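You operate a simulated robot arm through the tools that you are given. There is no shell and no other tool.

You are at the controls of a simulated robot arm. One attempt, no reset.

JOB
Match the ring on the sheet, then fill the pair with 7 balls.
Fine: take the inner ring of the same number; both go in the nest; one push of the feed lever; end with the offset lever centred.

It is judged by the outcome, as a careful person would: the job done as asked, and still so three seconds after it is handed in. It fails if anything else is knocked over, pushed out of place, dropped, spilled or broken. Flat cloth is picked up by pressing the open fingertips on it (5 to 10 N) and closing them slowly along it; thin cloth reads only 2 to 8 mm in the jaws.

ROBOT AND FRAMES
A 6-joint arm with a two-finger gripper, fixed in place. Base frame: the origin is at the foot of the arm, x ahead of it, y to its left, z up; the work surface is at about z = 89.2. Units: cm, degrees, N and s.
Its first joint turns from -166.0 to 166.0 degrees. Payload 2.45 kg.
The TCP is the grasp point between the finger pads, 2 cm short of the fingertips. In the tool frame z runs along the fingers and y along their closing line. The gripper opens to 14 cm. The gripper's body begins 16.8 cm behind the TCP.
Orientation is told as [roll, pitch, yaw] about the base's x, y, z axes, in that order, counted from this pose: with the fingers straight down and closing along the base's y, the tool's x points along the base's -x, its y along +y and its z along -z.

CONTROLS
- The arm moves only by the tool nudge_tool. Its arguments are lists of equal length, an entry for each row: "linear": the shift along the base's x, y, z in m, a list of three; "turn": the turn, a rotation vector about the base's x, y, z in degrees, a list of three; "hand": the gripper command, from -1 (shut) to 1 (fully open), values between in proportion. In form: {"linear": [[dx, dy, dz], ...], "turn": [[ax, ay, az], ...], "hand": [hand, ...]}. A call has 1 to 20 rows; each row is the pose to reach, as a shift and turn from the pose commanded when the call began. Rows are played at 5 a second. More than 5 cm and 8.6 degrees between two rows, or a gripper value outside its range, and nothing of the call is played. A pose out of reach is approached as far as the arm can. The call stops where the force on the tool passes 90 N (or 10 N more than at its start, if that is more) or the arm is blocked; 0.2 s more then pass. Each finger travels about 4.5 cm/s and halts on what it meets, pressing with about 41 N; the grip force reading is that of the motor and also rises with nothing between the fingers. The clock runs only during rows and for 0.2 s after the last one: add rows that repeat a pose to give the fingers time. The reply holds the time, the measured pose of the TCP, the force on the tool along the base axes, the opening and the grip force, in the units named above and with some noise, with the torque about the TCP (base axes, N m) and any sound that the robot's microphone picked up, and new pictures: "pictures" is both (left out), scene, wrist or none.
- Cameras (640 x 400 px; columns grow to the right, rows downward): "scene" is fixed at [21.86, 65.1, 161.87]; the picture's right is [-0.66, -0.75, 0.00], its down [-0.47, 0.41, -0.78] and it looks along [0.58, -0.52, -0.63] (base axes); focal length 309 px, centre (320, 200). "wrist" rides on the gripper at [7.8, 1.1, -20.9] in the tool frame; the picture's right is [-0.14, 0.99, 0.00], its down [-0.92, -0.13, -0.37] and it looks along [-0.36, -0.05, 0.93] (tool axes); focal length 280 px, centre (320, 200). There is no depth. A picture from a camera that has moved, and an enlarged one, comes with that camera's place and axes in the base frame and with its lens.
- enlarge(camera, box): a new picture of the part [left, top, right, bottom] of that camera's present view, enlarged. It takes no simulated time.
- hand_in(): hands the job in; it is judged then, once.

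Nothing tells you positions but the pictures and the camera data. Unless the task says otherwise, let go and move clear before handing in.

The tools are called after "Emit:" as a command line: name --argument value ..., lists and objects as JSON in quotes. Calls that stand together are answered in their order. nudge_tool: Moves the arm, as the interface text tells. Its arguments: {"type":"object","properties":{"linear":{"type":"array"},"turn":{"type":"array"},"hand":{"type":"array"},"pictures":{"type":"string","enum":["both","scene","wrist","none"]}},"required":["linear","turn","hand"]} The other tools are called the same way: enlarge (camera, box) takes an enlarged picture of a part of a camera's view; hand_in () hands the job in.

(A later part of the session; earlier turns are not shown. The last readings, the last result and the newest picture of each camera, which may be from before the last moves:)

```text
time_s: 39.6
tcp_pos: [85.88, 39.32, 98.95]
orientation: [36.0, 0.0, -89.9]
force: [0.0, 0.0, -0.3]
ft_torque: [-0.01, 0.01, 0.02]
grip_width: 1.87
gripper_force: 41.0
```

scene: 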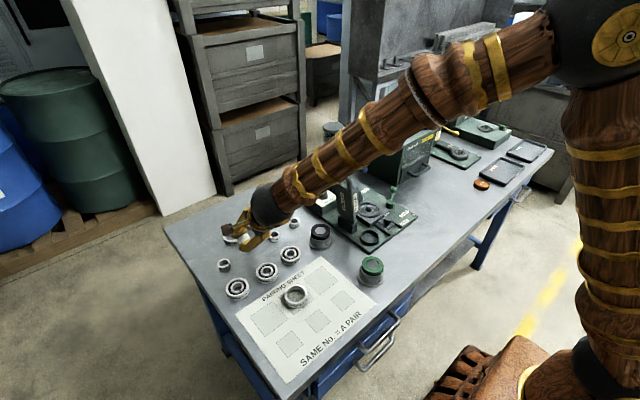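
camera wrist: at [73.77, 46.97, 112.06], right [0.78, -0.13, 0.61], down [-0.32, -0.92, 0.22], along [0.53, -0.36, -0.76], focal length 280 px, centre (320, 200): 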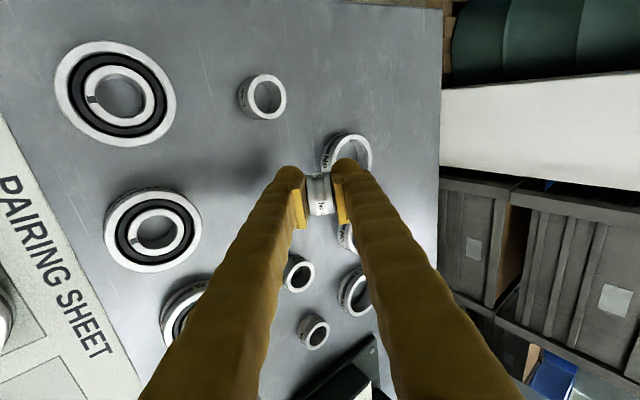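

Emit:
nudge_tool --linear '[[-0.003, 0, -0.02], [-0.005, 0, -0.04], [-0.005, 0, -0.055], [-0.005, 0, -0.068], [-0.005, 0, -0.068]]' --turn '[[0, 1, 0], [0, 2, 0], [0, 2, 0], [0, 2, 0], [0, 2, 0]]' --hand '[-0.85, -0.85, -0.85, -0.85, -0.85]'

Emit:
enlarge --camera "scene" --box '[200, 190, 280, 260]'

Emit:
enlarge --camera "wrist" --box '[230, 110, 410, 240]'

```text
time_s: 40.8
tcp_pos: [85.57, 39.42, 92.29]
orientation: [34.0, -0.1, -90.1]
force: [0.3, 0.1, -1.2]
ft_torque: [0.01, 0.01, 0.02]
grip_width: 1.85
gripper_force: 40.9
camera wrist: at [74.66, 47.14, 110.12], right [0.82, -0.14, 0.55], down [-0.31, -0.92, 0.23], along [0.48, -0.37, -0.8], focal length 280 px, centre (320, 200)
```

scene: 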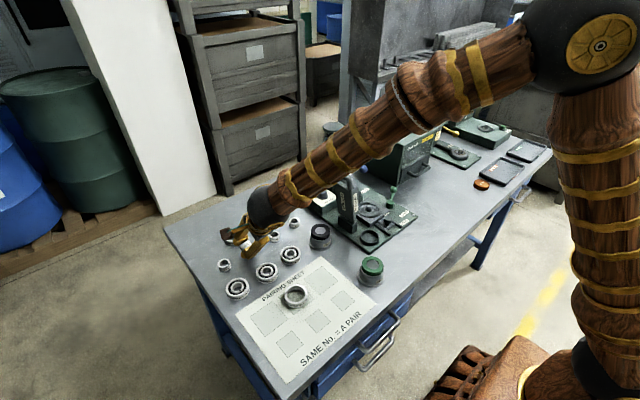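
wrist: 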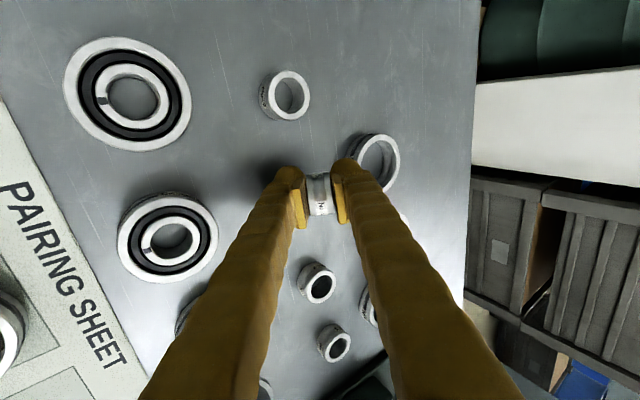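

```text
5.71 times, centred on (240, 225) of scene
camera zoom: at [21.86, 65.1, 161.87], right [-0.66, -0.75, 0.0], down [-0.47, 0.41, -0.78], along [0.58, -0.52, -0.63], focal length 1765 px, centre (777, 57)
```

zoom: 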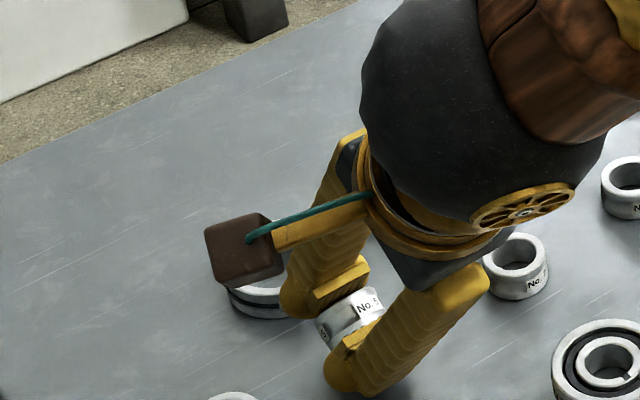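

```text
3.08 times, centred on (320, 175) of wrist
camera zoom: at [74.66, 47.14, 110.12], right [0.82, -0.14, 0.55], down [-0.31, -0.92, 0.23], along [0.48, -0.37, -0.8], focal length 863 px, centre (320, 277)
```

zoom: 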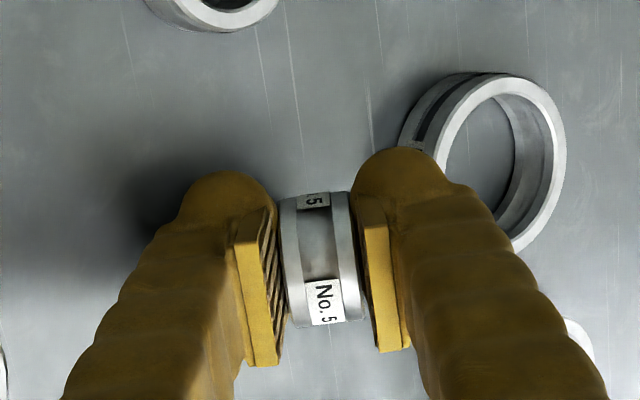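

Emit:
nudge_tool --linear '[[0, 0, -0.004], [0, 0, -0.007], [0, 0, -0.009], [0, 0, -0.009]]' --turn '[[0, 0, 0], [0, 0, 0], [0, 0, 0], [0, 0, 0]]' --hand '[-0.85, -0.85, -0.85, -0.85]' --pictures "none"

```text
time_s: 41.8
tcp_pos: [85.53, 39.24, 91.28]
orientation: [34.0, 0.0, -90.0]
force: [-1.5, -3.0, 16.1]
ft_torque: [-0.13, -0.11, -0.03]
grip_width: 1.86
gripper_force: 41.1
```

The ring's lower edge is touching the table, leaning 34°. I'll open while keeping the lower finger in place, so the ring rests against it.

Emit:
nudge_tool --linear '[[0, 0, 0.0004], [0.0029, 0, 0.0023], [0.0058, 0, 0.0042], [0.0087, 0, 0.0062], [0.0116, 0, 0.0082], [0.0145, 0, 0.0101], [0.0172, 0, 0.012], [0.0172, 0, 0.012]]' --turn '[[0, 0, 0], [0, 0, 0], [0, 0, 0], [0, 0, 0], [0, 0, 0], [0, 0, 0], [0, 0, 0], [0, 0, 0]]' --hand '[-0.74, -0.636, -0.536, -0.436, -0.336, -0.236, -0.143, -0.143]'

Emit:
enlarge --camera "scene" --box '[200, 190, 280, 260]'

Emit:
enlarge --camera "wrist" --box '[230, 110, 410, 240]'

```text
time_s: 43.6
tcp_pos: [87.13, 39.47, 92.35]
orientation: [34.0, 0.0, -89.9]
force: [0.5, -0.8, -0.6]
ft_torque: [-0.01, 0.02, 0.02]
grip_width: 6.0
gripper_force: 0.0
camera wrist: at [76.39, 47.21, 110.3], right [0.82, -0.14, 0.55], down [-0.31, -0.92, 0.23], along [0.48, -0.37, -0.8], focal length 280 px, centre (320, 200)
```

scene: 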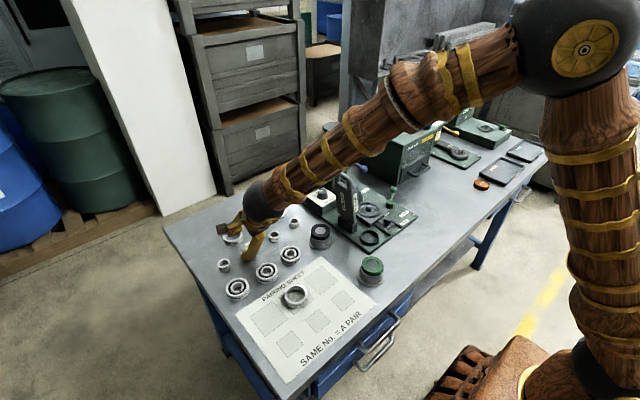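
wrist: 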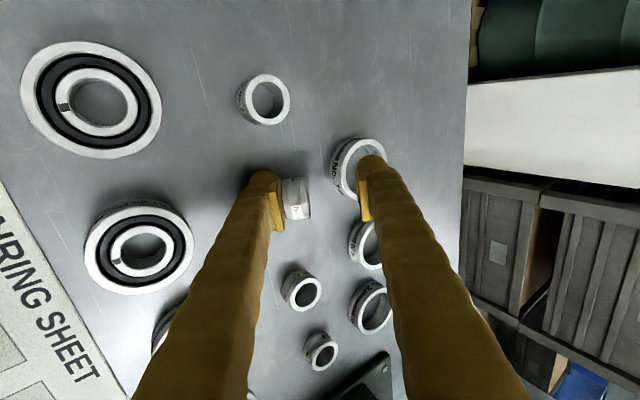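

```text
5.71 times, centred on (240, 225) of scene
camera zoom: at [21.86, 65.1, 161.87], right [-0.66, -0.75, 0.0], down [-0.47, 0.41, -0.78], along [0.58, -0.52, -0.63], focal length 1765 px, centre (777, 57)
```

zoom: 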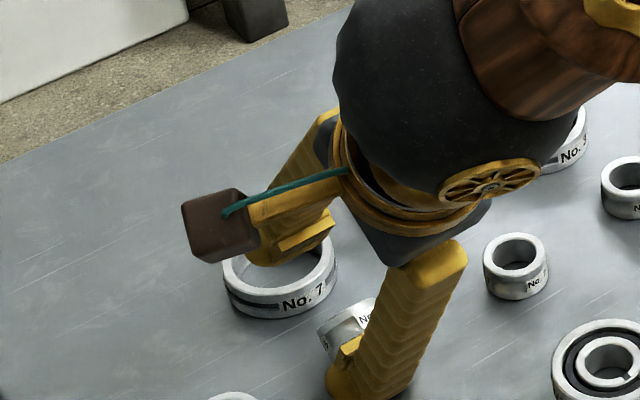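

```text
3.08 times, centred on (320, 175) of wrist
camera zoom: at [76.39, 47.21, 110.3], right [0.82, -0.14, 0.55], down [-0.31, -0.92, 0.23], along [0.48, -0.37, -0.8], focal length 863 px, centre (320, 277)
```

zoom: 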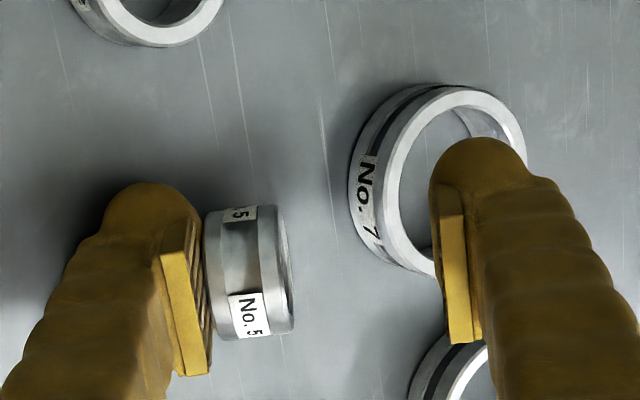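

The ring is leaning on the lower finger, as intended. Now I'll draw the finger slowly inward so the ring reclines onto its face.

Emit:
nudge_tool --linear '[[-0.0025, 0, 0], [-0.005, 0, 0], [-0.0075, 0, 0], [-0.01, 0, 0], [-0.0125, 0, 0], [-0.015, 0, 0], [-0.015, 0, 0]]' --turn '[[0, 0, 0], [0, 0, 0], [0, 0, 0], [0, 0, 0], [0, 0, 0], [0, 0, 0], [0, 0, 0]]' --hand '[-0.143, -0.143, -0.143, -0.143, -0.143, -0.143, -0.143]'

Emit:
enlarge --camera "scene" --box '[200, 190, 280, 260]'

Emit:
enlarge --camera "wrist" --box '[230, 110, 410, 240]'

```text
time_s: 45.2
tcp_pos: [85.64, 39.5, 92.3]
orientation: [34.0, 0.0, -90.0]
force: [-1.1, 0.6, 0.0]
ft_torque: [-0.03, 0.0, -0.01]
grip_width: 5.98
gripper_force: 0.1
camera wrist: at [74.85, 47.23, 110.31], right [0.82, -0.14, 0.55], down [-0.31, -0.92, 0.23], along [0.48, -0.37, -0.8], focal length 280 px, centre (320, 200)
```

scene: 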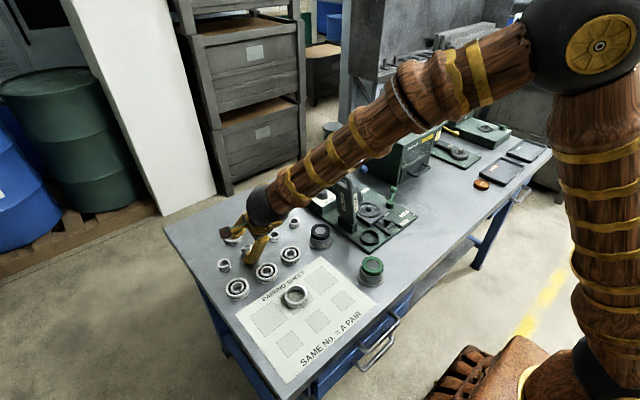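
wrist: 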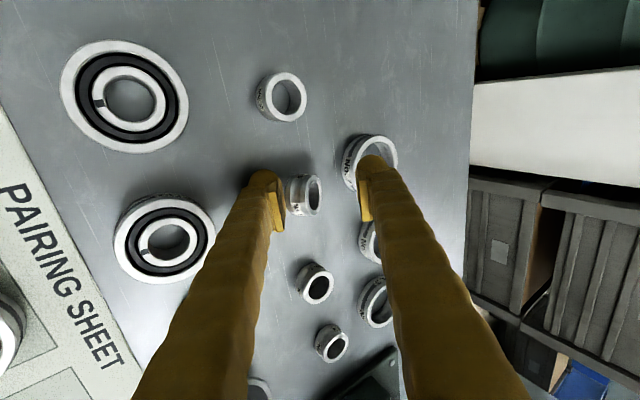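

```text
5.71 times, centred on (240, 225) of scene
camera zoom: at [21.86, 65.1, 161.87], right [-0.66, -0.75, 0.0], down [-0.47, 0.41, -0.78], along [0.58, -0.52, -0.63], focal length 1765 px, centre (777, 57)
```

zoom: 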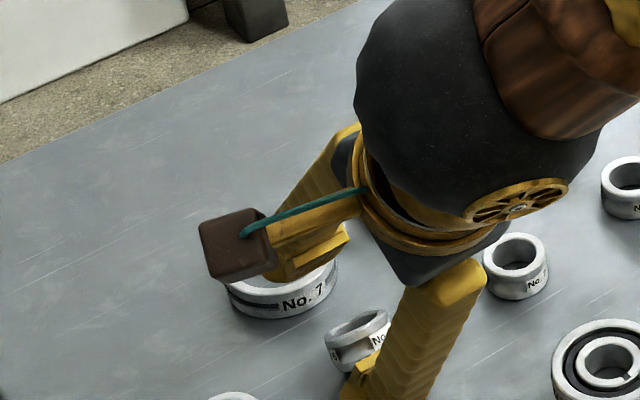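

```text
3.08 times, centred on (320, 175) of wrist
camera zoom: at [74.85, 47.23, 110.31], right [0.82, -0.14, 0.55], down [-0.31, -0.92, 0.23], along [0.48, -0.37, -0.8], focal length 863 px, centre (320, 277)
```

zoom: 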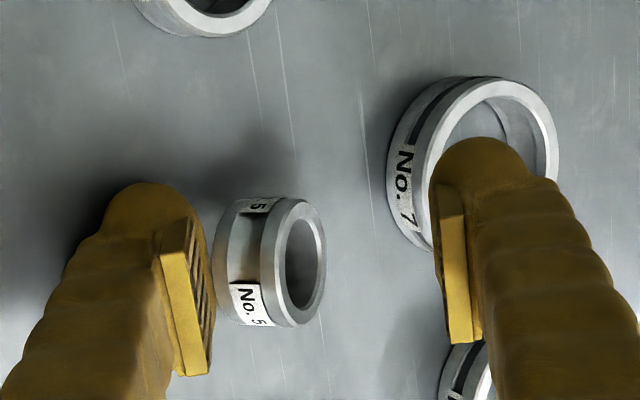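

It's working: the ring is reclining gradually against the finger. I'll continue drawing inward.

Emit:
nudge_tool --linear '[[-0.0025, 0, 0], [-0.005, 0, 0], [-0.0075, 0, 0], [-0.01, 0, 0], [-0.0125, 0, 0], [-0.0125, 0, 0]]' --turn '[[0, 0, 0], [0, 0, 0], [0, 0, 0], [0, 0, 0], [0, 0, 0], [0, 0, 0]]' --hand '[-0.143, -0.143, -0.143, -0.143, -0.143, -0.143]'

Emit:
enlarge --camera "scene" --box '[200, 190, 280, 260]'

Emit:
enlarge --camera "wrist" --box '[230, 110, 410, 240]'

```text
time_s: 46.6
tcp_pos: [84.41, 39.3, 92.39]
orientation: [34.1, -0.1, -90.0]
force: [0.3, -0.3, -0.3]
ft_torque: [0.01, 0.01, 0.0]
grip_width: 5.97
gripper_force: 0.0
camera wrist: at [73.56, 47.09, 110.37], right [0.82, -0.14, 0.55], down [-0.31, -0.92, 0.23], along [0.48, -0.37, -0.8], focal length 280 px, centre (320, 200)
```

scene: 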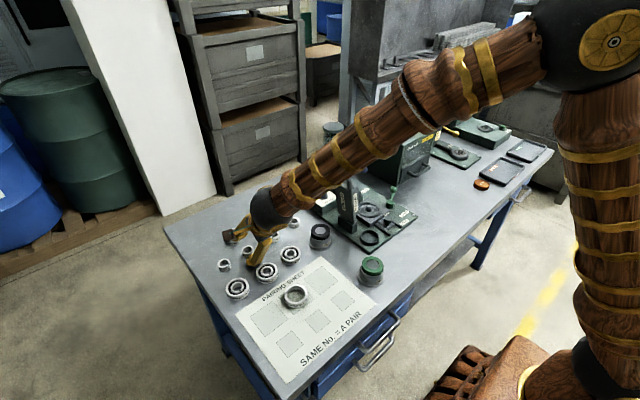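
wrist: 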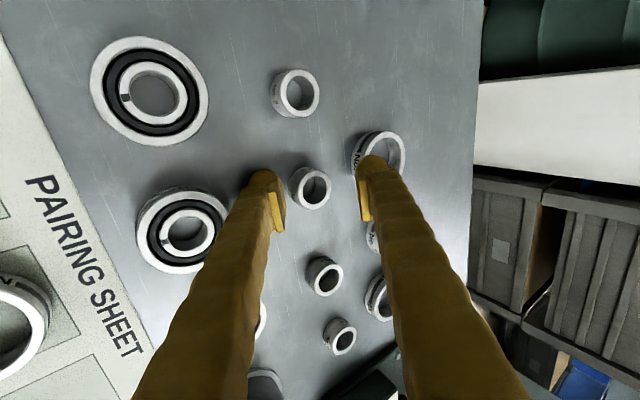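

```text
5.71 times, centred on (240, 225) of scene
camera zoom: at [21.86, 65.1, 161.87], right [-0.66, -0.75, 0.0], down [-0.47, 0.41, -0.78], along [0.58, -0.52, -0.63], focal length 1765 px, centre (777, 57)
```

zoom: 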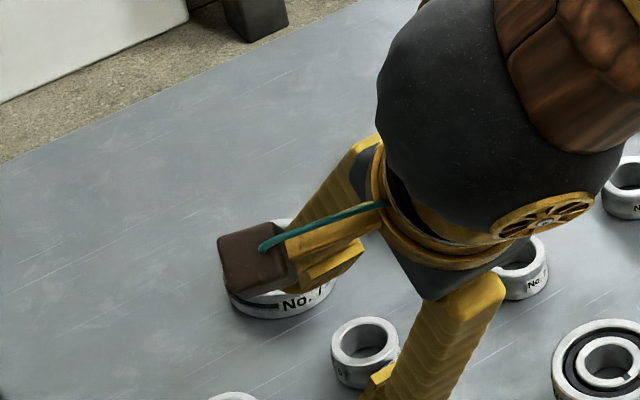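

```text
3.08 times, centred on (320, 175) of wrist
camera zoom: at [73.56, 47.09, 110.37], right [0.82, -0.14, 0.55], down [-0.31, -0.92, 0.23], along [0.48, -0.37, -0.8], focal length 863 px, centre (320, 277)
```

zoom: 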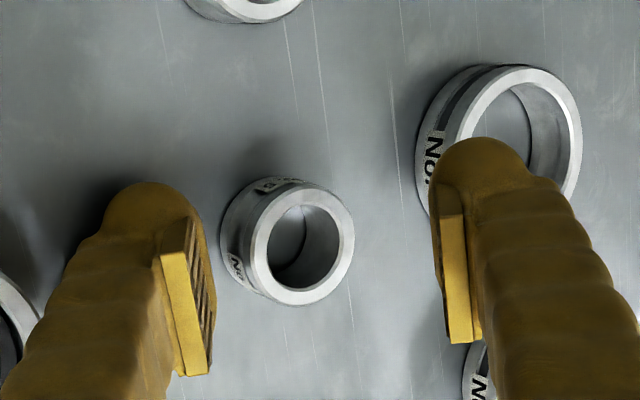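

The ring is lying flat again at about (85.6, 38.6). I'll lift straight up and bring the tool back to vertical.

Emit:
nudge_tool --linear '[[0, 0, 0.03], [0, 0, 0.06], [0, 0, 0.09], [0, 0, 0.11], [0, 0, 0.11], [0, 0, 0.11], [0, 0, 0.11], [0, 0, 0.11], [0, 0, 0.11]]' --turn '[[0, 0, 0], [0, 0, 0], [0, 0, 0], [0, 8, 0], [0, 16, 0], [0, 24, 0], [0, 32, 0], [0, 34, 0], [0, 34, 0]]' --hand '[-0.143, -0.143, -0.143, -0.143, -0.143, -0.143, -0.143, -0.143, -0.143]' --pictures "none"

Emit:
nudge_tool --linear '[[0, 0, 0], [0, 0, 0], [0, 0, 0], [0, 0, 0], [0, 0, 0], [0, 0, 0], [0, 0, 0], [0, 0, 0], [0.005, 0, 0], [0.01, 0, 0], [0.012, -0.007, 0], [0.012, -0.007, 0]]' --turn '[[0, 0, 8.2], [0, 0, 16.4], [0, 0, 24.6], [0, 0, 32.8], [0, 0, 41], [0, 0, 49.2], [0, 0, 57.4], [0, 0, 65.6], [0, 0, 73.8], [0, 0, 82], [0, 0, 90], [0, 0, 90]]' --hand '[-0.143, -0.143, -0.143, -0.143, -0.143, -0.143, -0.143, -0.143, -0.143, -0.143, -0.143, -0.143]'

Emit:
enlarge --camera "wrist" --box '[250, 110, 390, 200]'

```text
time_s: 48.6
tcp_pos: [84.33, 39.27, 103.43]
orientation: [0.0, 0.1, -90.0]
force: [-0.5, -0.3, 0.2]
ft_torque: [0.02, 0.01, 0.02]
grip_width: 5.99
gripper_force: 0.0
```

```text
time_s: 51.2
tcp_pos: [85.72, 38.63, 103.41]
orientation: [0.1, 0.0, 0.2]
force: [0.0, 0.8, -0.3]
ft_torque: [0.01, 0.02, -0.01]
grip_width: 5.99
gripper_force: 0.2
camera wrist: at [77.8, 39.77, 124.3], right [0.14, 0.99, 0.0], down [0.92, -0.13, 0.37], along [0.36, -0.05, -0.93], focal length 280 px, centre (320, 200)
```

scene: 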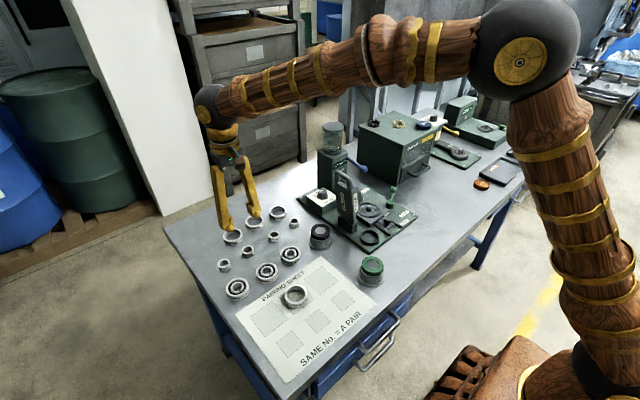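
wrist: 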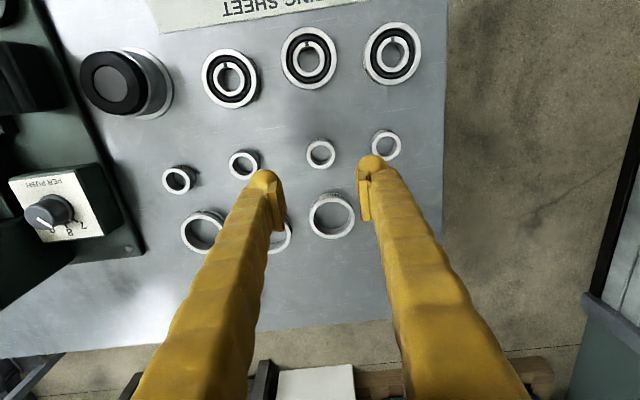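

```text
4.44 times, centred on (320, 155) of wrist
camera zoom: at [77.8, 39.77, 124.3], right [0.14, 0.99, 0.0], down [0.92, -0.13, 0.37], along [0.36, -0.05, -0.93], focal length 1246 px, centre (320, 400)
```

zoom: 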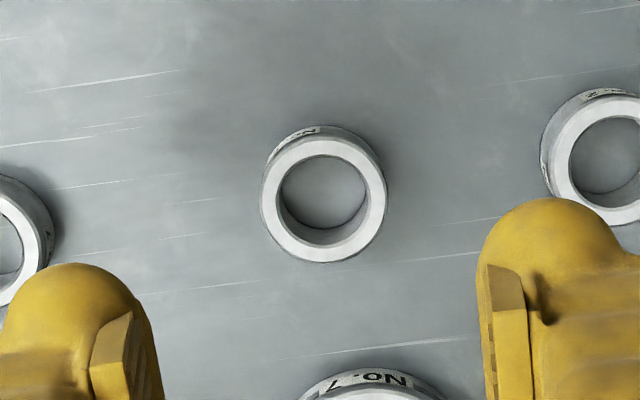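

The ring is at about (85.4, 38.85), flat and label intact. I'll descend over it, this time to the correct depth.

Emit:
nudge_tool --linear '[[-0.002, 0.002, -0.03], [-0.003, 0.002, -0.06], [-0.003, 0.002, -0.085], [-0.003, 0.002, -0.1], [-0.003, 0.002, -0.1]]' --turn '[[0, 0, 0], [0, 0, 0], [0, 0, 0], [0, 0, 0], [0, 0, 0]]' --hand '[-0.143, -0.143, -0.143, -0.143, -0.143]' --pictures "wrist"

Emit:
enlarge --camera "wrist" --box '[240, 130, 400, 230]'

```text
time_s: 52.4
tcp_pos: [85.38, 38.79, 93.38]
orientation: [0.0, 0.0, 0.1]
force: [1.0, 0.0, -0.3]
ft_torque: [0.0, 0.0, -0.04]
grip_width: 5.98
gripper_force: 0.0
camera wrist: at [77.49, 39.83, 114.29], right [0.14, 0.99, 0.0], down [0.92, -0.13, 0.37], along [0.37, -0.05, -0.93], focal length 280 px, centre (320, 200)
```

wrist: 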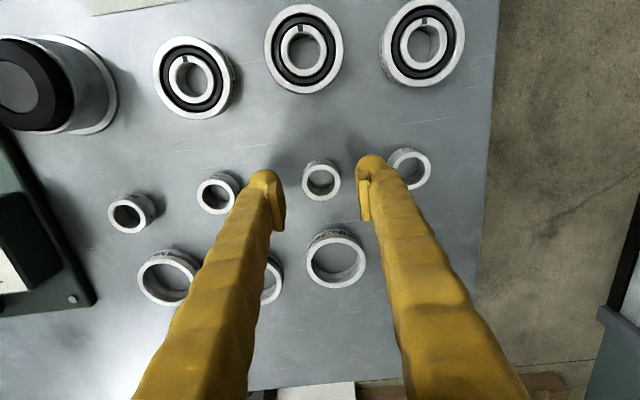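

```text
4.00 times, centred on (320, 180) of wrist
camera zoom: at [77.49, 39.83, 114.29], right [0.14, 0.99, 0.0], down [0.92, -0.13, 0.37], along [0.37, -0.05, -0.93], focal length 1122 px, centre (320, 280)
```

zoom: 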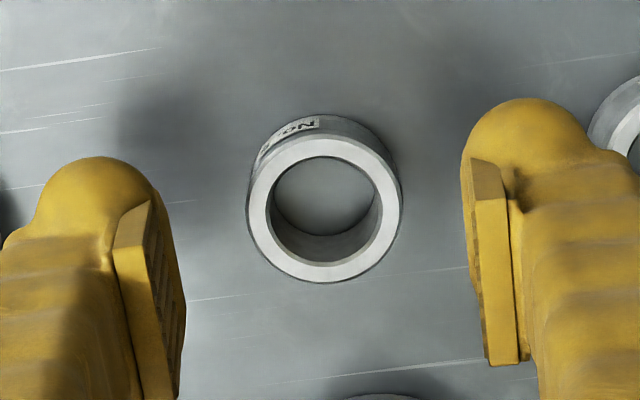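

Emit:
nudge_tool --linear '[[0, 0.0005, -0.012], [0, 0.0005, -0.022], [0, 0.0005, -0.029], [0, 0.0005, -0.032], [0, 0.0005, -0.032]]' --turn '[[0, 0, 0], [0, 0, 0], [0, 0, 0], [0, 0, 0], [0, 0, 0]]' --hand '[-0.143, -0.143, -0.143, -0.143, -0.143]' --pictures "none"

```text
time_s: 53.6
tcp_pos: [85.36, 39.05, 90.11]
orientation: [0.1, -0.1, 0.0]
force: [0.8, -0.8, 0.1]
ft_torque: [-0.01, 0.0, 0.02]
grip_width: 5.99
gripper_force: 0.1
```

Emit:
nudge_tool --linear '[[0, 0, 0], [0, 0, 0], [0, 0, 0], [0, 0, 0], [0, 0, 0], [0, 0, 0], [0, 0, 0]]' --turn '[[0, 0, 0], [0, 0, 0], [0, 0, 0], [0, 0, 0], [0, 0, 0], [0, 0, 0], [0, 0, 0]]' --hand '[-0.25, -0.35, -0.45, -0.5, -0.55, -0.58, -0.58]' --pictures "wrist"

Emit:
enlarge --camera "wrist" --box '[240, 130, 400, 230]'

Emit:
enlarge --camera "scene" --box '[225, 215, 289, 265]'

```text
time_s: 55.2
tcp_pos: [85.38, 38.87, 90.01]
orientation: [0.0, 0.1, -0.1]
force: [0.0, -0.2, 0.9]
ft_torque: [0.02, 0.0, 0.01]
grip_width: 3.42
gripper_force: 40.7
camera wrist: at [77.48, 39.97, 110.98], right [0.14, 0.99, 0.0], down [0.92, -0.13, 0.37], along [0.36, -0.05, -0.93], focal length 280 px, centre (320, 200)
```

wrist: 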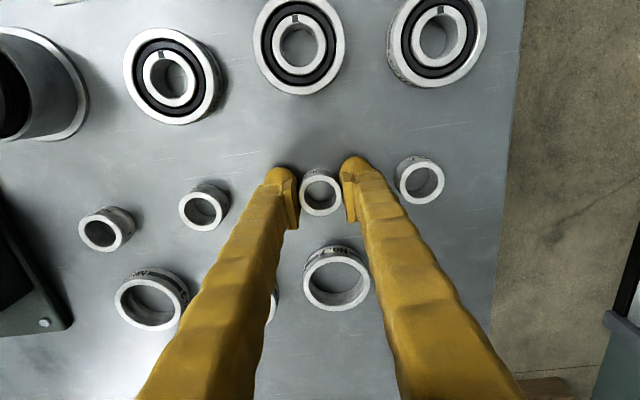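

```text
4.00 times, centred on (320, 180) of wrist
camera zoom: at [77.48, 39.97, 110.98], right [0.14, 0.99, 0.0], down [0.92, -0.13, 0.37], along [0.36, -0.05, -0.93], focal length 1122 px, centre (320, 280)
```

zoom: 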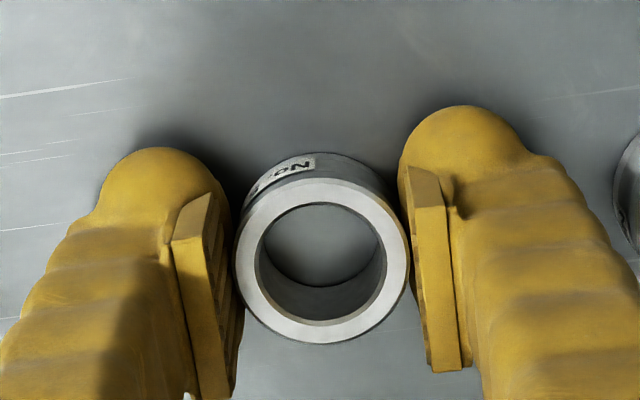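

```text
8.00 times, centred on (257, 240) of scene
camera zoom: at [21.86, 65.1, 161.87], right [-0.66, -0.75, 0.0], down [-0.47, 0.41, -0.78], along [0.58, -0.52, -0.63], focal length 2471 px, centre (824, -120)
```

zoom: 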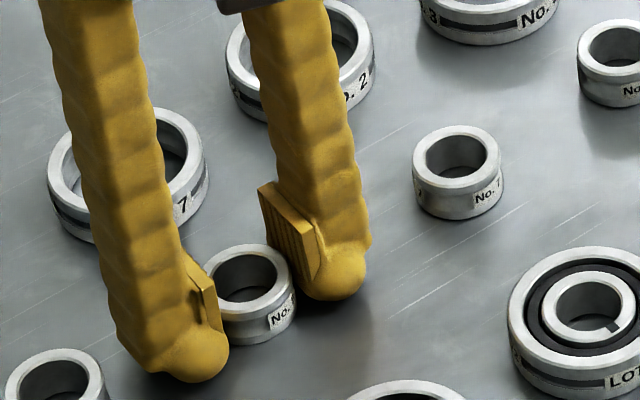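

The inner ring is gripped cleanly by its outside (3.42 cm). I'll lift it high and carry it over to the nest.

Emit:
nudge_tool --linear '[[0, 0, 0.02], [0, 0, 0.06], [0, 0, 0.1], [0, 0, 0.14], [0, 0, 0.18], [0, 0, 0.22], [0, 0, 0.26], [0, 0, 0.3], [-0.006, -0.035, 0.32], [-0.019, -0.078, 0.32], [-0.032, -0.121, 0.32], [-0.045, -0.164, 0.32], [-0.058, -0.207, 0.32], [-0.071, -0.25, 0.32], [-0.084, -0.293, 0.32], [-0.1, -0.336, 0.32], [-0.115, -0.375, 0.32], [-0.128, -0.405, 0.32], [-0.133, -0.412, 0.32], [-0.133, -0.412, 0.32]]' --turn '[[0, 0, 0], [0, 0, 0], [0, 0, 0], [0, 0, 0], [0, 0, 0], [0, 0, 0], [0, 0, 0], [0, 0, 0], [0, 0, 0], [0, 0, 0], [0, 0, 0], [0, 0, 0], [0, 0, 0], [0, 0, 0], [0, 0, 0], [0, 0, 0], [0, 0, 0], [0, 0, 0], [0, 0, 0], [0, 0, 0]]' --hand '[-0.6, -0.6, -0.6, -0.6, -0.6, -0.6, -0.6, -0.6, -0.6, -0.6, -0.6, -0.6, -0.6, -0.6, -0.6, -0.6, -0.6, -0.6, -0.6, -0.6]'

Emit:
enlarge --camera "wrist" --box '[240, 100, 400, 220]'

```text
time_s: 59.4
tcp_pos: [72.02, -2.33, 122.15]
orientation: [-0.1, 0.0, -0.1]
force: [-0.6, -0.8, -1.6]
ft_torque: [0.02, -0.01, -0.03]
grip_width: 3.43
gripper_force: 40.7
camera wrist: at [64.23, -1.29, 143.13], right [0.14, 0.99, 0.0], down [0.92, -0.13, 0.37], along [0.36, -0.05, -0.93], focal length 280 px, centre (320, 200)
```

scene: 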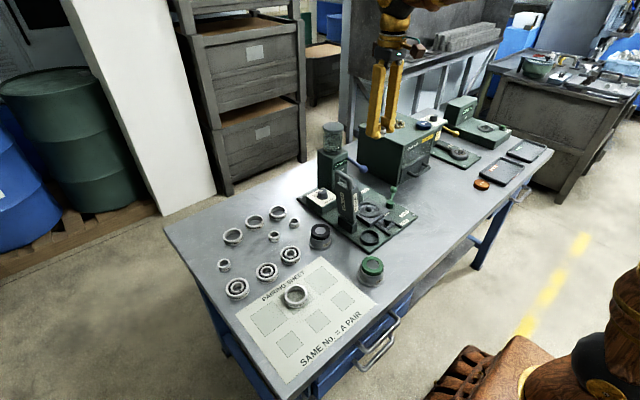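
wrist: 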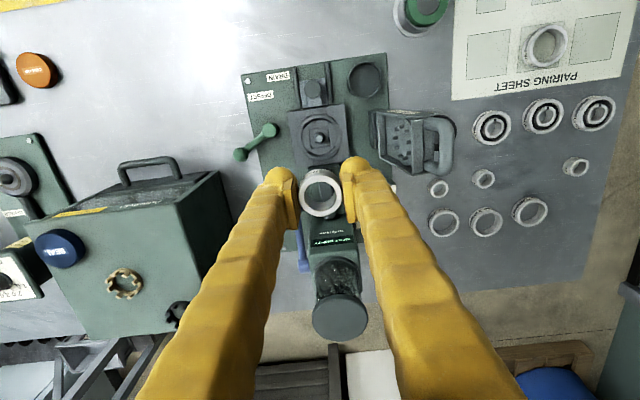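

```text
3.33 times, centred on (320, 160) of wrist
camera zoom: at [64.23, -1.29, 143.13], right [0.14, 0.99, 0.0], down [0.92, -0.13, 0.37], along [0.36, -0.05, -0.93], focal length 935 px, centre (320, 333)
```

zoom: 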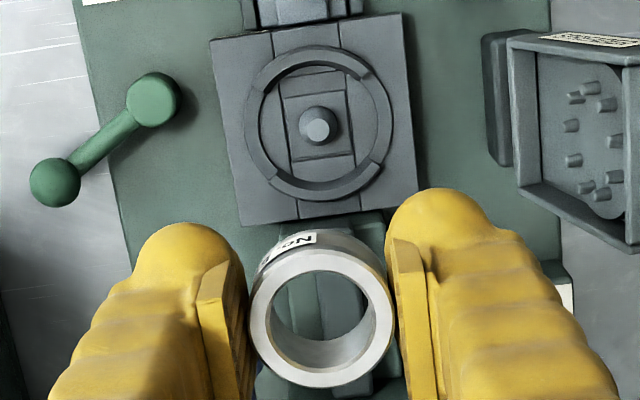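

The ring is over the nest and centred with the TCP; the pin is at about (72.3, -2.45). I'll descend partway and re-measure.

Emit:
nudge_tool --linear '[[0.002, -0.001, -0.04], [0.003, -0.001, -0.08], [0.003, -0.001, -0.12], [0.003, -0.001, -0.16], [0.003, -0.001, -0.2], [0.003, -0.001, -0.21], [0.003, -0.001, -0.21]]' --turn '[[0, 0, 0], [0, 0, 0], [0, 0, 0], [0, 0, 0], [0, 0, 0], [0, 0, 0], [0, 0, 0]]' --hand '[-0.6, -0.6, -0.6, -0.6, -0.6, -0.6, -0.6]'

Emit:
enlarge --camera "wrist" --box '[240, 110, 400, 230]'

Emit:
enlarge --camera "scene" --box '[330, 130, 430, 250]'

```text
time_s: 61.0
tcp_pos: [72.39, -2.39, 100.98]
orientation: [-0.1, 0.0, 0.1]
force: [0.3, -0.6, -1.7]
ft_torque: [-0.01, -0.02, 0.0]
grip_width: 3.44
gripper_force: 40.6
camera wrist: at [64.48, -1.44, 121.86], right [0.14, 0.99, 0.0], down [0.92, -0.13, 0.37], along [0.37, -0.05, -0.93], focal length 280 px, centre (320, 200)
```

scene: 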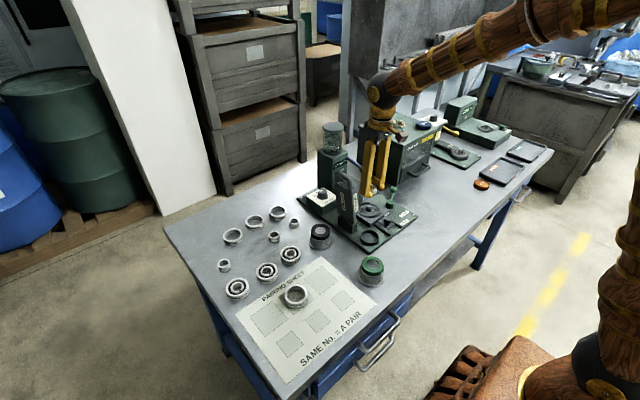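
wrist: 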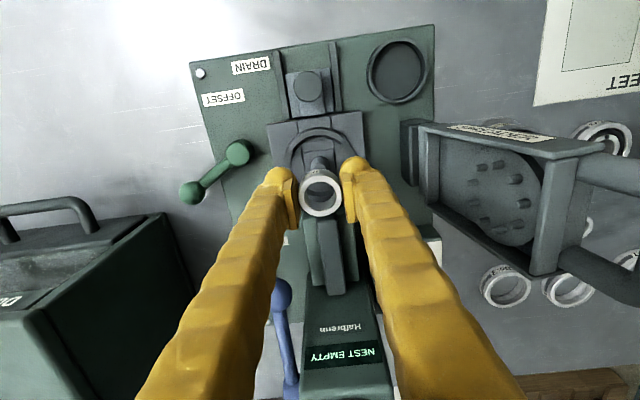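

```text
3.33 times, centred on (320, 170) of wrist
camera zoom: at [64.48, -1.44, 121.86], right [0.14, 0.99, 0.0], down [0.92, -0.13, 0.37], along [0.37, -0.05, -0.93], focal length 935 px, centre (320, 300)
```

zoom: 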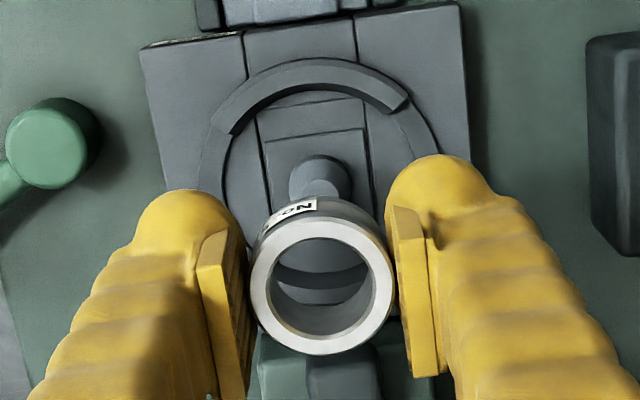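

```text
3.33 times, centred on (380, 190) of scene
camera zoom: at [21.86, 65.1, 161.87], right [-0.66, -0.75, 0.0], down [-0.47, 0.41, -0.78], along [0.58, -0.52, -0.63], focal length 1030 px, centre (120, 233)
```

zoom: 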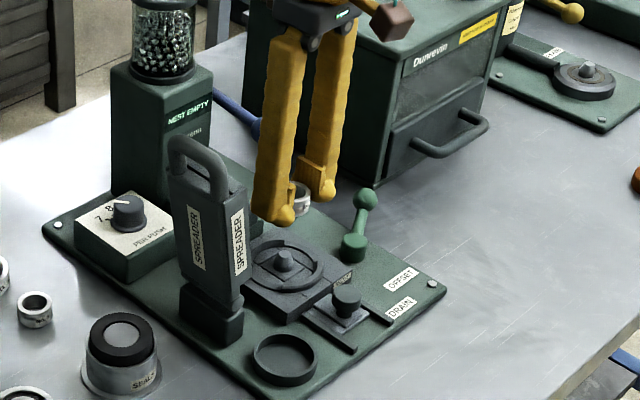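

Emit:
nudge_tool --linear '[[0, 0, -0.02], [0, 0, -0.035], [0, 0, -0.045], [0, 0, -0.045]]' --turn '[[0, 0, 0], [0, 0, 0], [0, 0, 0], [0, 0, 0]]' --hand '[-0.6, -0.6, -0.6, -0.6]'

Emit:
enlarge --camera "wrist" --box '[260, 130, 380, 220]'

Emit:
enlarge --camera "scene" --box '[350, 160, 420, 230]'

```text
time_s: 62.0
tcp_pos: [72.38, -2.42, 96.68]
orientation: [0.0, 0.0, 0.0]
force: [-0.5, 0.1, -0.7]
ft_torque: [0.02, -0.02, 0.0]
grip_width: 3.46
gripper_force: 40.8
camera wrist: at [64.56, -1.38, 117.51], right [0.14, 0.99, 0.0], down [0.92, -0.13, 0.37], along [0.36, -0.05, -0.93], focal length 280 px, centre (320, 200)
```

scene: 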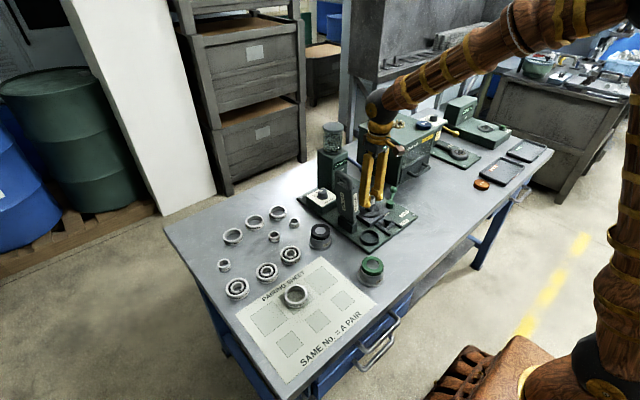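
wrist: 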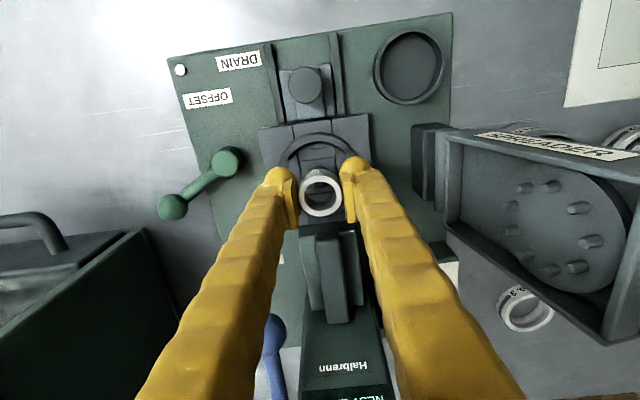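

```text
4.44 times, centred on (320, 175) of wrist
camera zoom: at [64.56, -1.38, 117.51], right [0.14, 0.99, 0.0], down [0.92, -0.13, 0.37], along [0.36, -0.05, -0.93], focal length 1246 px, centre (320, 311)
```

zoom: 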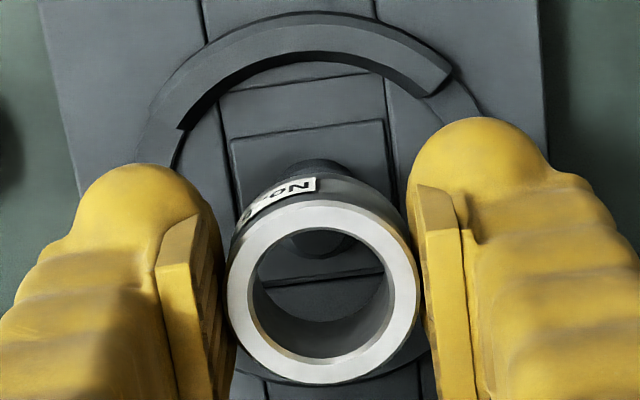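

```text
5.71 times, centred on (385, 195) of scene
camera zoom: at [21.86, 65.1, 161.87], right [-0.66, -0.75, 0.0], down [-0.47, 0.41, -0.78], along [0.58, -0.52, -0.63], focal length 1765 px, centre (-51, 229)
```

zoom: 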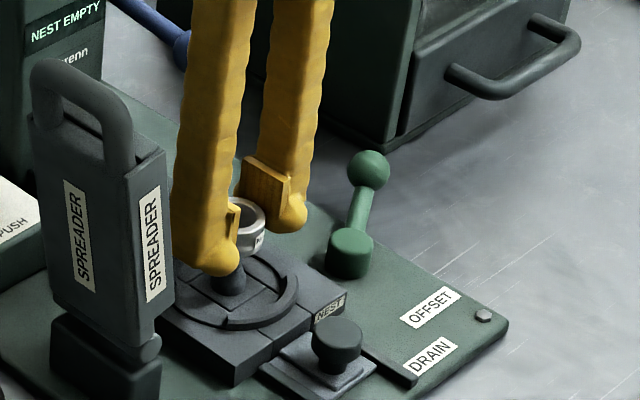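

Emit:
enlarge --camera "scene" --box '[375, 180, 411, 220]'

Emit:
enlarge --camera "wrist" --box '[290, 155, 350, 220]'

```text
10.00 times, centred on (393, 200) of scene
camera zoom: at [21.86, 65.1, 161.87], right [-0.66, -0.75, 0.0], down [-0.47, 0.41, -0.78], along [0.58, -0.52, -0.63], focal length 3089 px, centre (-410, 200)
```

zoom: 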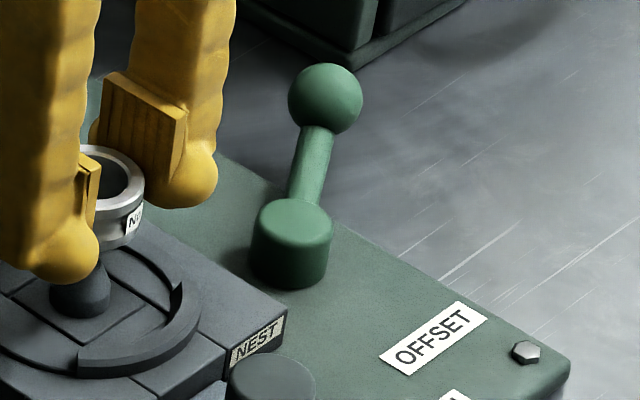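

```text
6.15 times, centred on (320, 188) of wrist
camera zoom: at [64.56, -1.38, 117.51], right [0.14, 0.99, 0.0], down [0.92, -0.13, 0.37], along [0.36, -0.05, -0.93], focal length 1726 px, centre (320, 277)
```

zoom: 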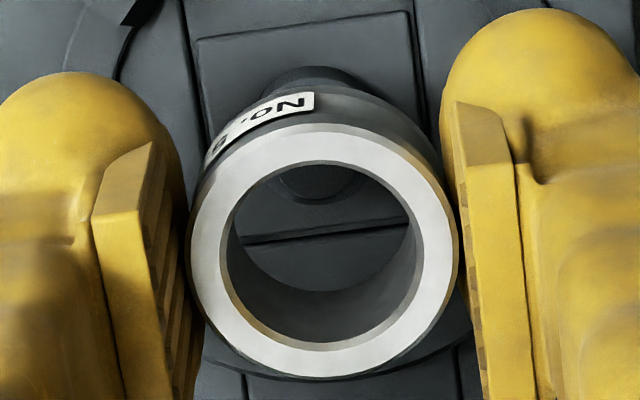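

The pin lines up within about 2 mm (a touch further +x). I'll shift slightly and lower slowly while watching the force.

Emit:
nudge_tool --linear '[[0.0018, -0.0008, 0], [0.0018, -0.0008, -0.006], [0.0018, -0.0008, -0.012], [0.0018, -0.0008, -0.017], [0.0018, -0.0008, -0.02], [0.0018, -0.0008, -0.02]]' --turn '[[0, 0, 0], [0, 0, 0], [0, 0, 0], [0, 0, 0], [0, 0, 0], [0, 0, 0]]' --hand '[-0.6, -0.6, -0.6, -0.6, -0.6, -0.6]' --pictures "wrist"

Emit:
enlarge --camera "wrist" --box '[290, 155, 350, 220]'

Emit:
enlarge --camera "scene" --box '[375, 180, 411, 220]'

```text
time_s: 63.4
tcp_pos: [72.59, -2.57, 94.71]
orientation: [0.0, 0.0, 0.0]
force: [0.5, 0.0, -1.8]
ft_torque: [0.03, 0.0, 0.01]
grip_width: 3.45
gripper_force: 41.2
camera wrist: at [64.71, -1.44, 115.57], right [0.14, 0.99, 0.0], down [0.92, -0.13, 0.37], along [0.36, -0.05, -0.93], focal length 280 px, centre (320, 200)
```

wrist: 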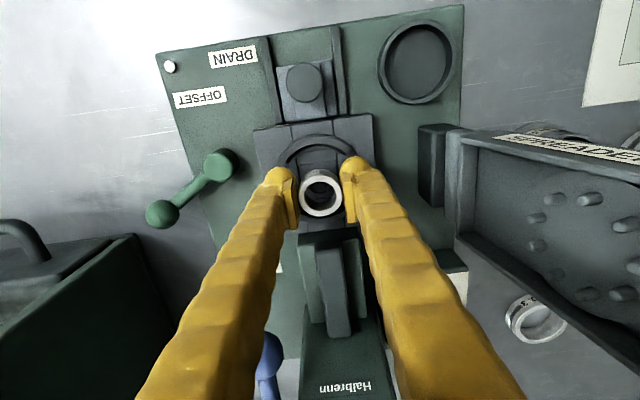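

```text
6.15 times, centred on (320, 188) of wrist
camera zoom: at [64.71, -1.44, 115.57], right [0.14, 0.99, 0.0], down [0.92, -0.13, 0.37], along [0.36, -0.05, -0.93], focal length 1726 px, centre (320, 277)
```

zoom: 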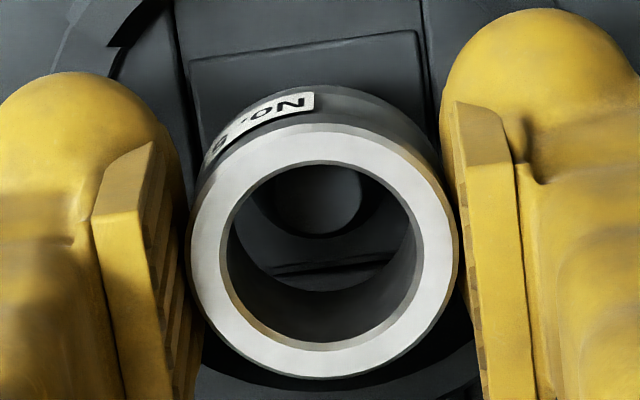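

```text
10.00 times, centred on (393, 200) of scene
camera zoom: at [21.86, 65.1, 161.87], right [-0.66, -0.75, 0.0], down [-0.47, 0.41, -0.78], along [0.58, -0.52, -0.63], focal length 3089 px, centre (-410, 200)
```

zoom: 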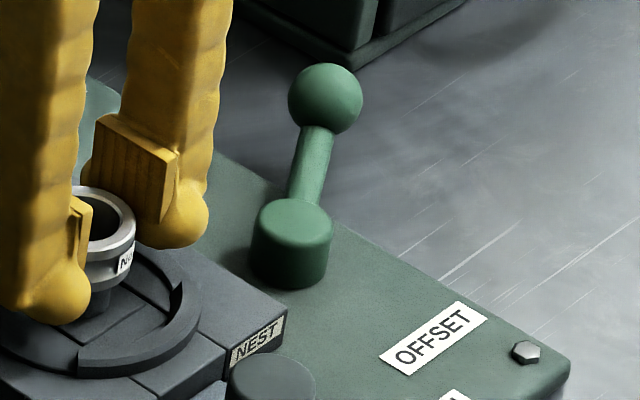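

Aligned: the pin is centred in the bore. I'll continue lowering.

Emit:
nudge_tool --linear '[[0, 0, -0.003], [0, 0, -0.006], [0, 0, -0.009], [0, 0, -0.011], [0, 0, -0.011]]' --turn '[[0, 0, 0], [0, 0, 0], [0, 0, 0], [0, 0, 0], [0, 0, 0]]' --hand '[-0.6, -0.6, -0.6, -0.6, -0.6]' --pictures "wrist"

Emit:
enlarge --camera "wrist" --box '[290, 155, 350, 220]'

Emit:
enlarge --camera "scene" --box '[375, 180, 411, 220]'

```text
time_s: 64.6
tcp_pos: [72.45, -2.46, 93.45]
orientation: [0.0, -0.1, 0.0]
force: [-2.6, -1.4, 0.6]
ft_torque: [-0.05, 0.06, -0.02]
grip_width: 3.46
gripper_force: 40.8
camera wrist: at [64.68, -1.4, 114.45], right [0.14, 0.99, 0.0], down [0.92, -0.13, 0.37], along [0.36, -0.05, -0.93], focal length 280 px, centre (320, 200)
```

wrist: 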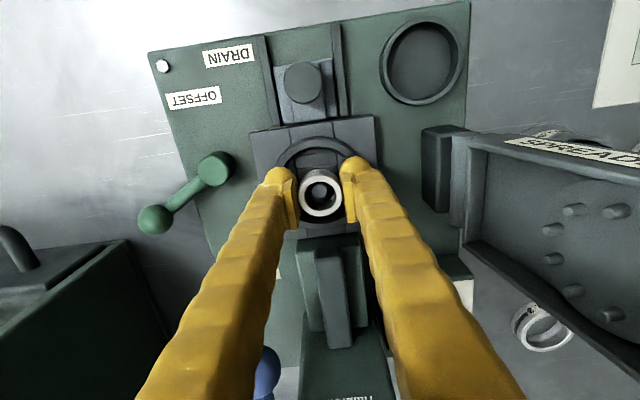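

```text
6.15 times, centred on (320, 188) of wrist
camera zoom: at [64.68, -1.4, 114.45], right [0.14, 0.99, 0.0], down [0.92, -0.13, 0.37], along [0.36, -0.05, -0.93], focal length 1726 px, centre (320, 277)
```

zoom: 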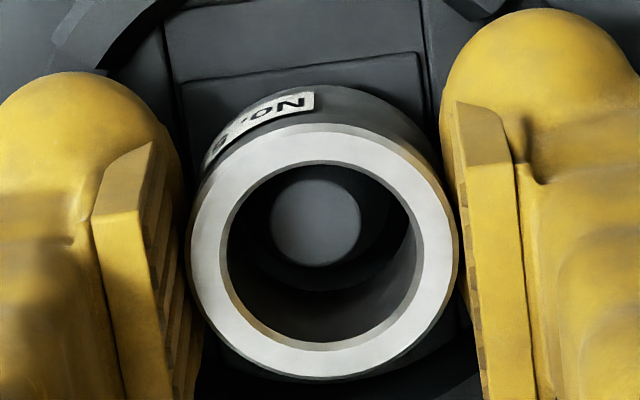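

```text
10.00 times, centred on (393, 200) of scene
camera zoom: at [21.86, 65.1, 161.87], right [-0.66, -0.75, 0.0], down [-0.47, 0.41, -0.78], along [0.58, -0.52, -0.63], focal length 3089 px, centre (-410, 200)
```

zoom: 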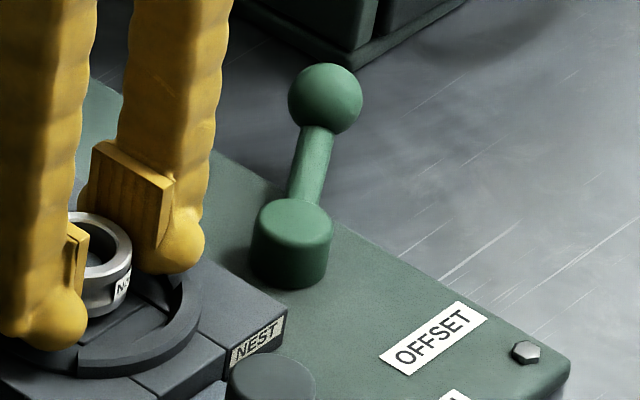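

Emit:
nudge_tool --linear '[[-0.0004, 0, -0.002], [-0.0006, 0, -0.004], [-0.0006, 0, -0.006], [-0.0006, 0, -0.006]]' --turn '[[0, 0, 0], [0, 0, 0], [0, 0, 0], [0, 0, 0]]' --hand '[-0.6, -0.6, -0.6, -0.6]' --pictures "wrist"

Emit:
enlarge --camera "wrist" --box '[290, 155, 350, 220]'

Emit:
enlarge --camera "scene" --box '[375, 180, 411, 220]'

```text
time_s: 65.6
tcp_pos: [72.39, -2.43, 93.01]
orientation: [0.0, 0.0, 0.1]
force: [-8.7, 0.2, 31.5]
ft_torque: [0.02, 0.07, 0.02]
grip_width: 3.45
gripper_force: 40.6
camera wrist: at [64.58, -1.42, 113.92], right [0.14, 0.99, 0.0], down [0.92, -0.13, 0.37], along [0.37, -0.05, -0.93], focal length 280 px, centre (320, 200)
```

wrist: 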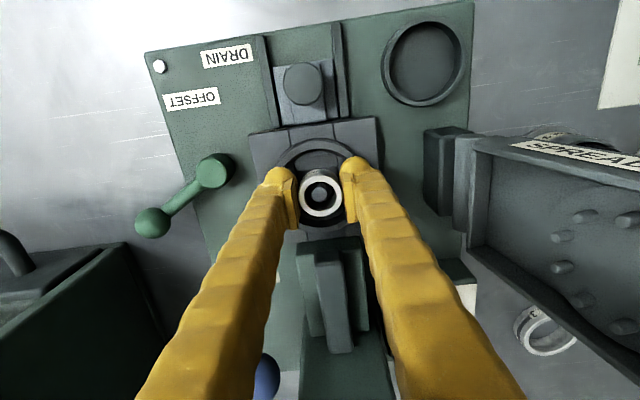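

```text
6.15 times, centred on (320, 188) of wrist
camera zoom: at [64.58, -1.42, 113.92], right [0.14, 0.99, 0.0], down [0.92, -0.13, 0.37], along [0.37, -0.05, -0.93], focal length 1726 px, centre (320, 277)
```

zoom: 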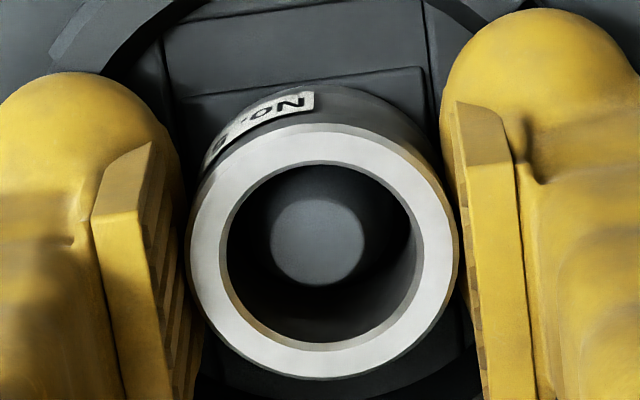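

```text
10.00 times, centred on (393, 200) of scene
camera zoom: at [21.86, 65.1, 161.87], right [-0.66, -0.75, 0.0], down [-0.47, 0.41, -0.78], along [0.58, -0.52, -0.63], focal length 3089 px, centre (-410, 200)
```

zoom: 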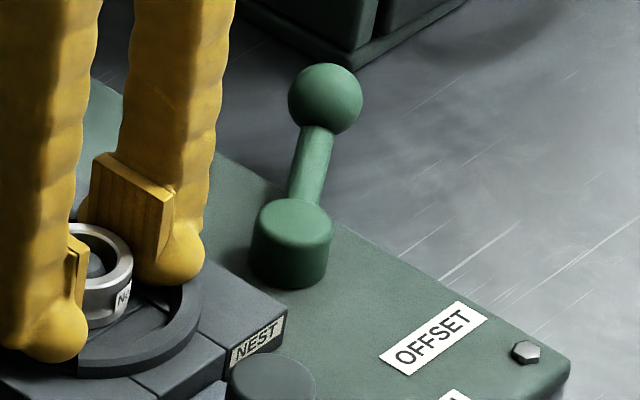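

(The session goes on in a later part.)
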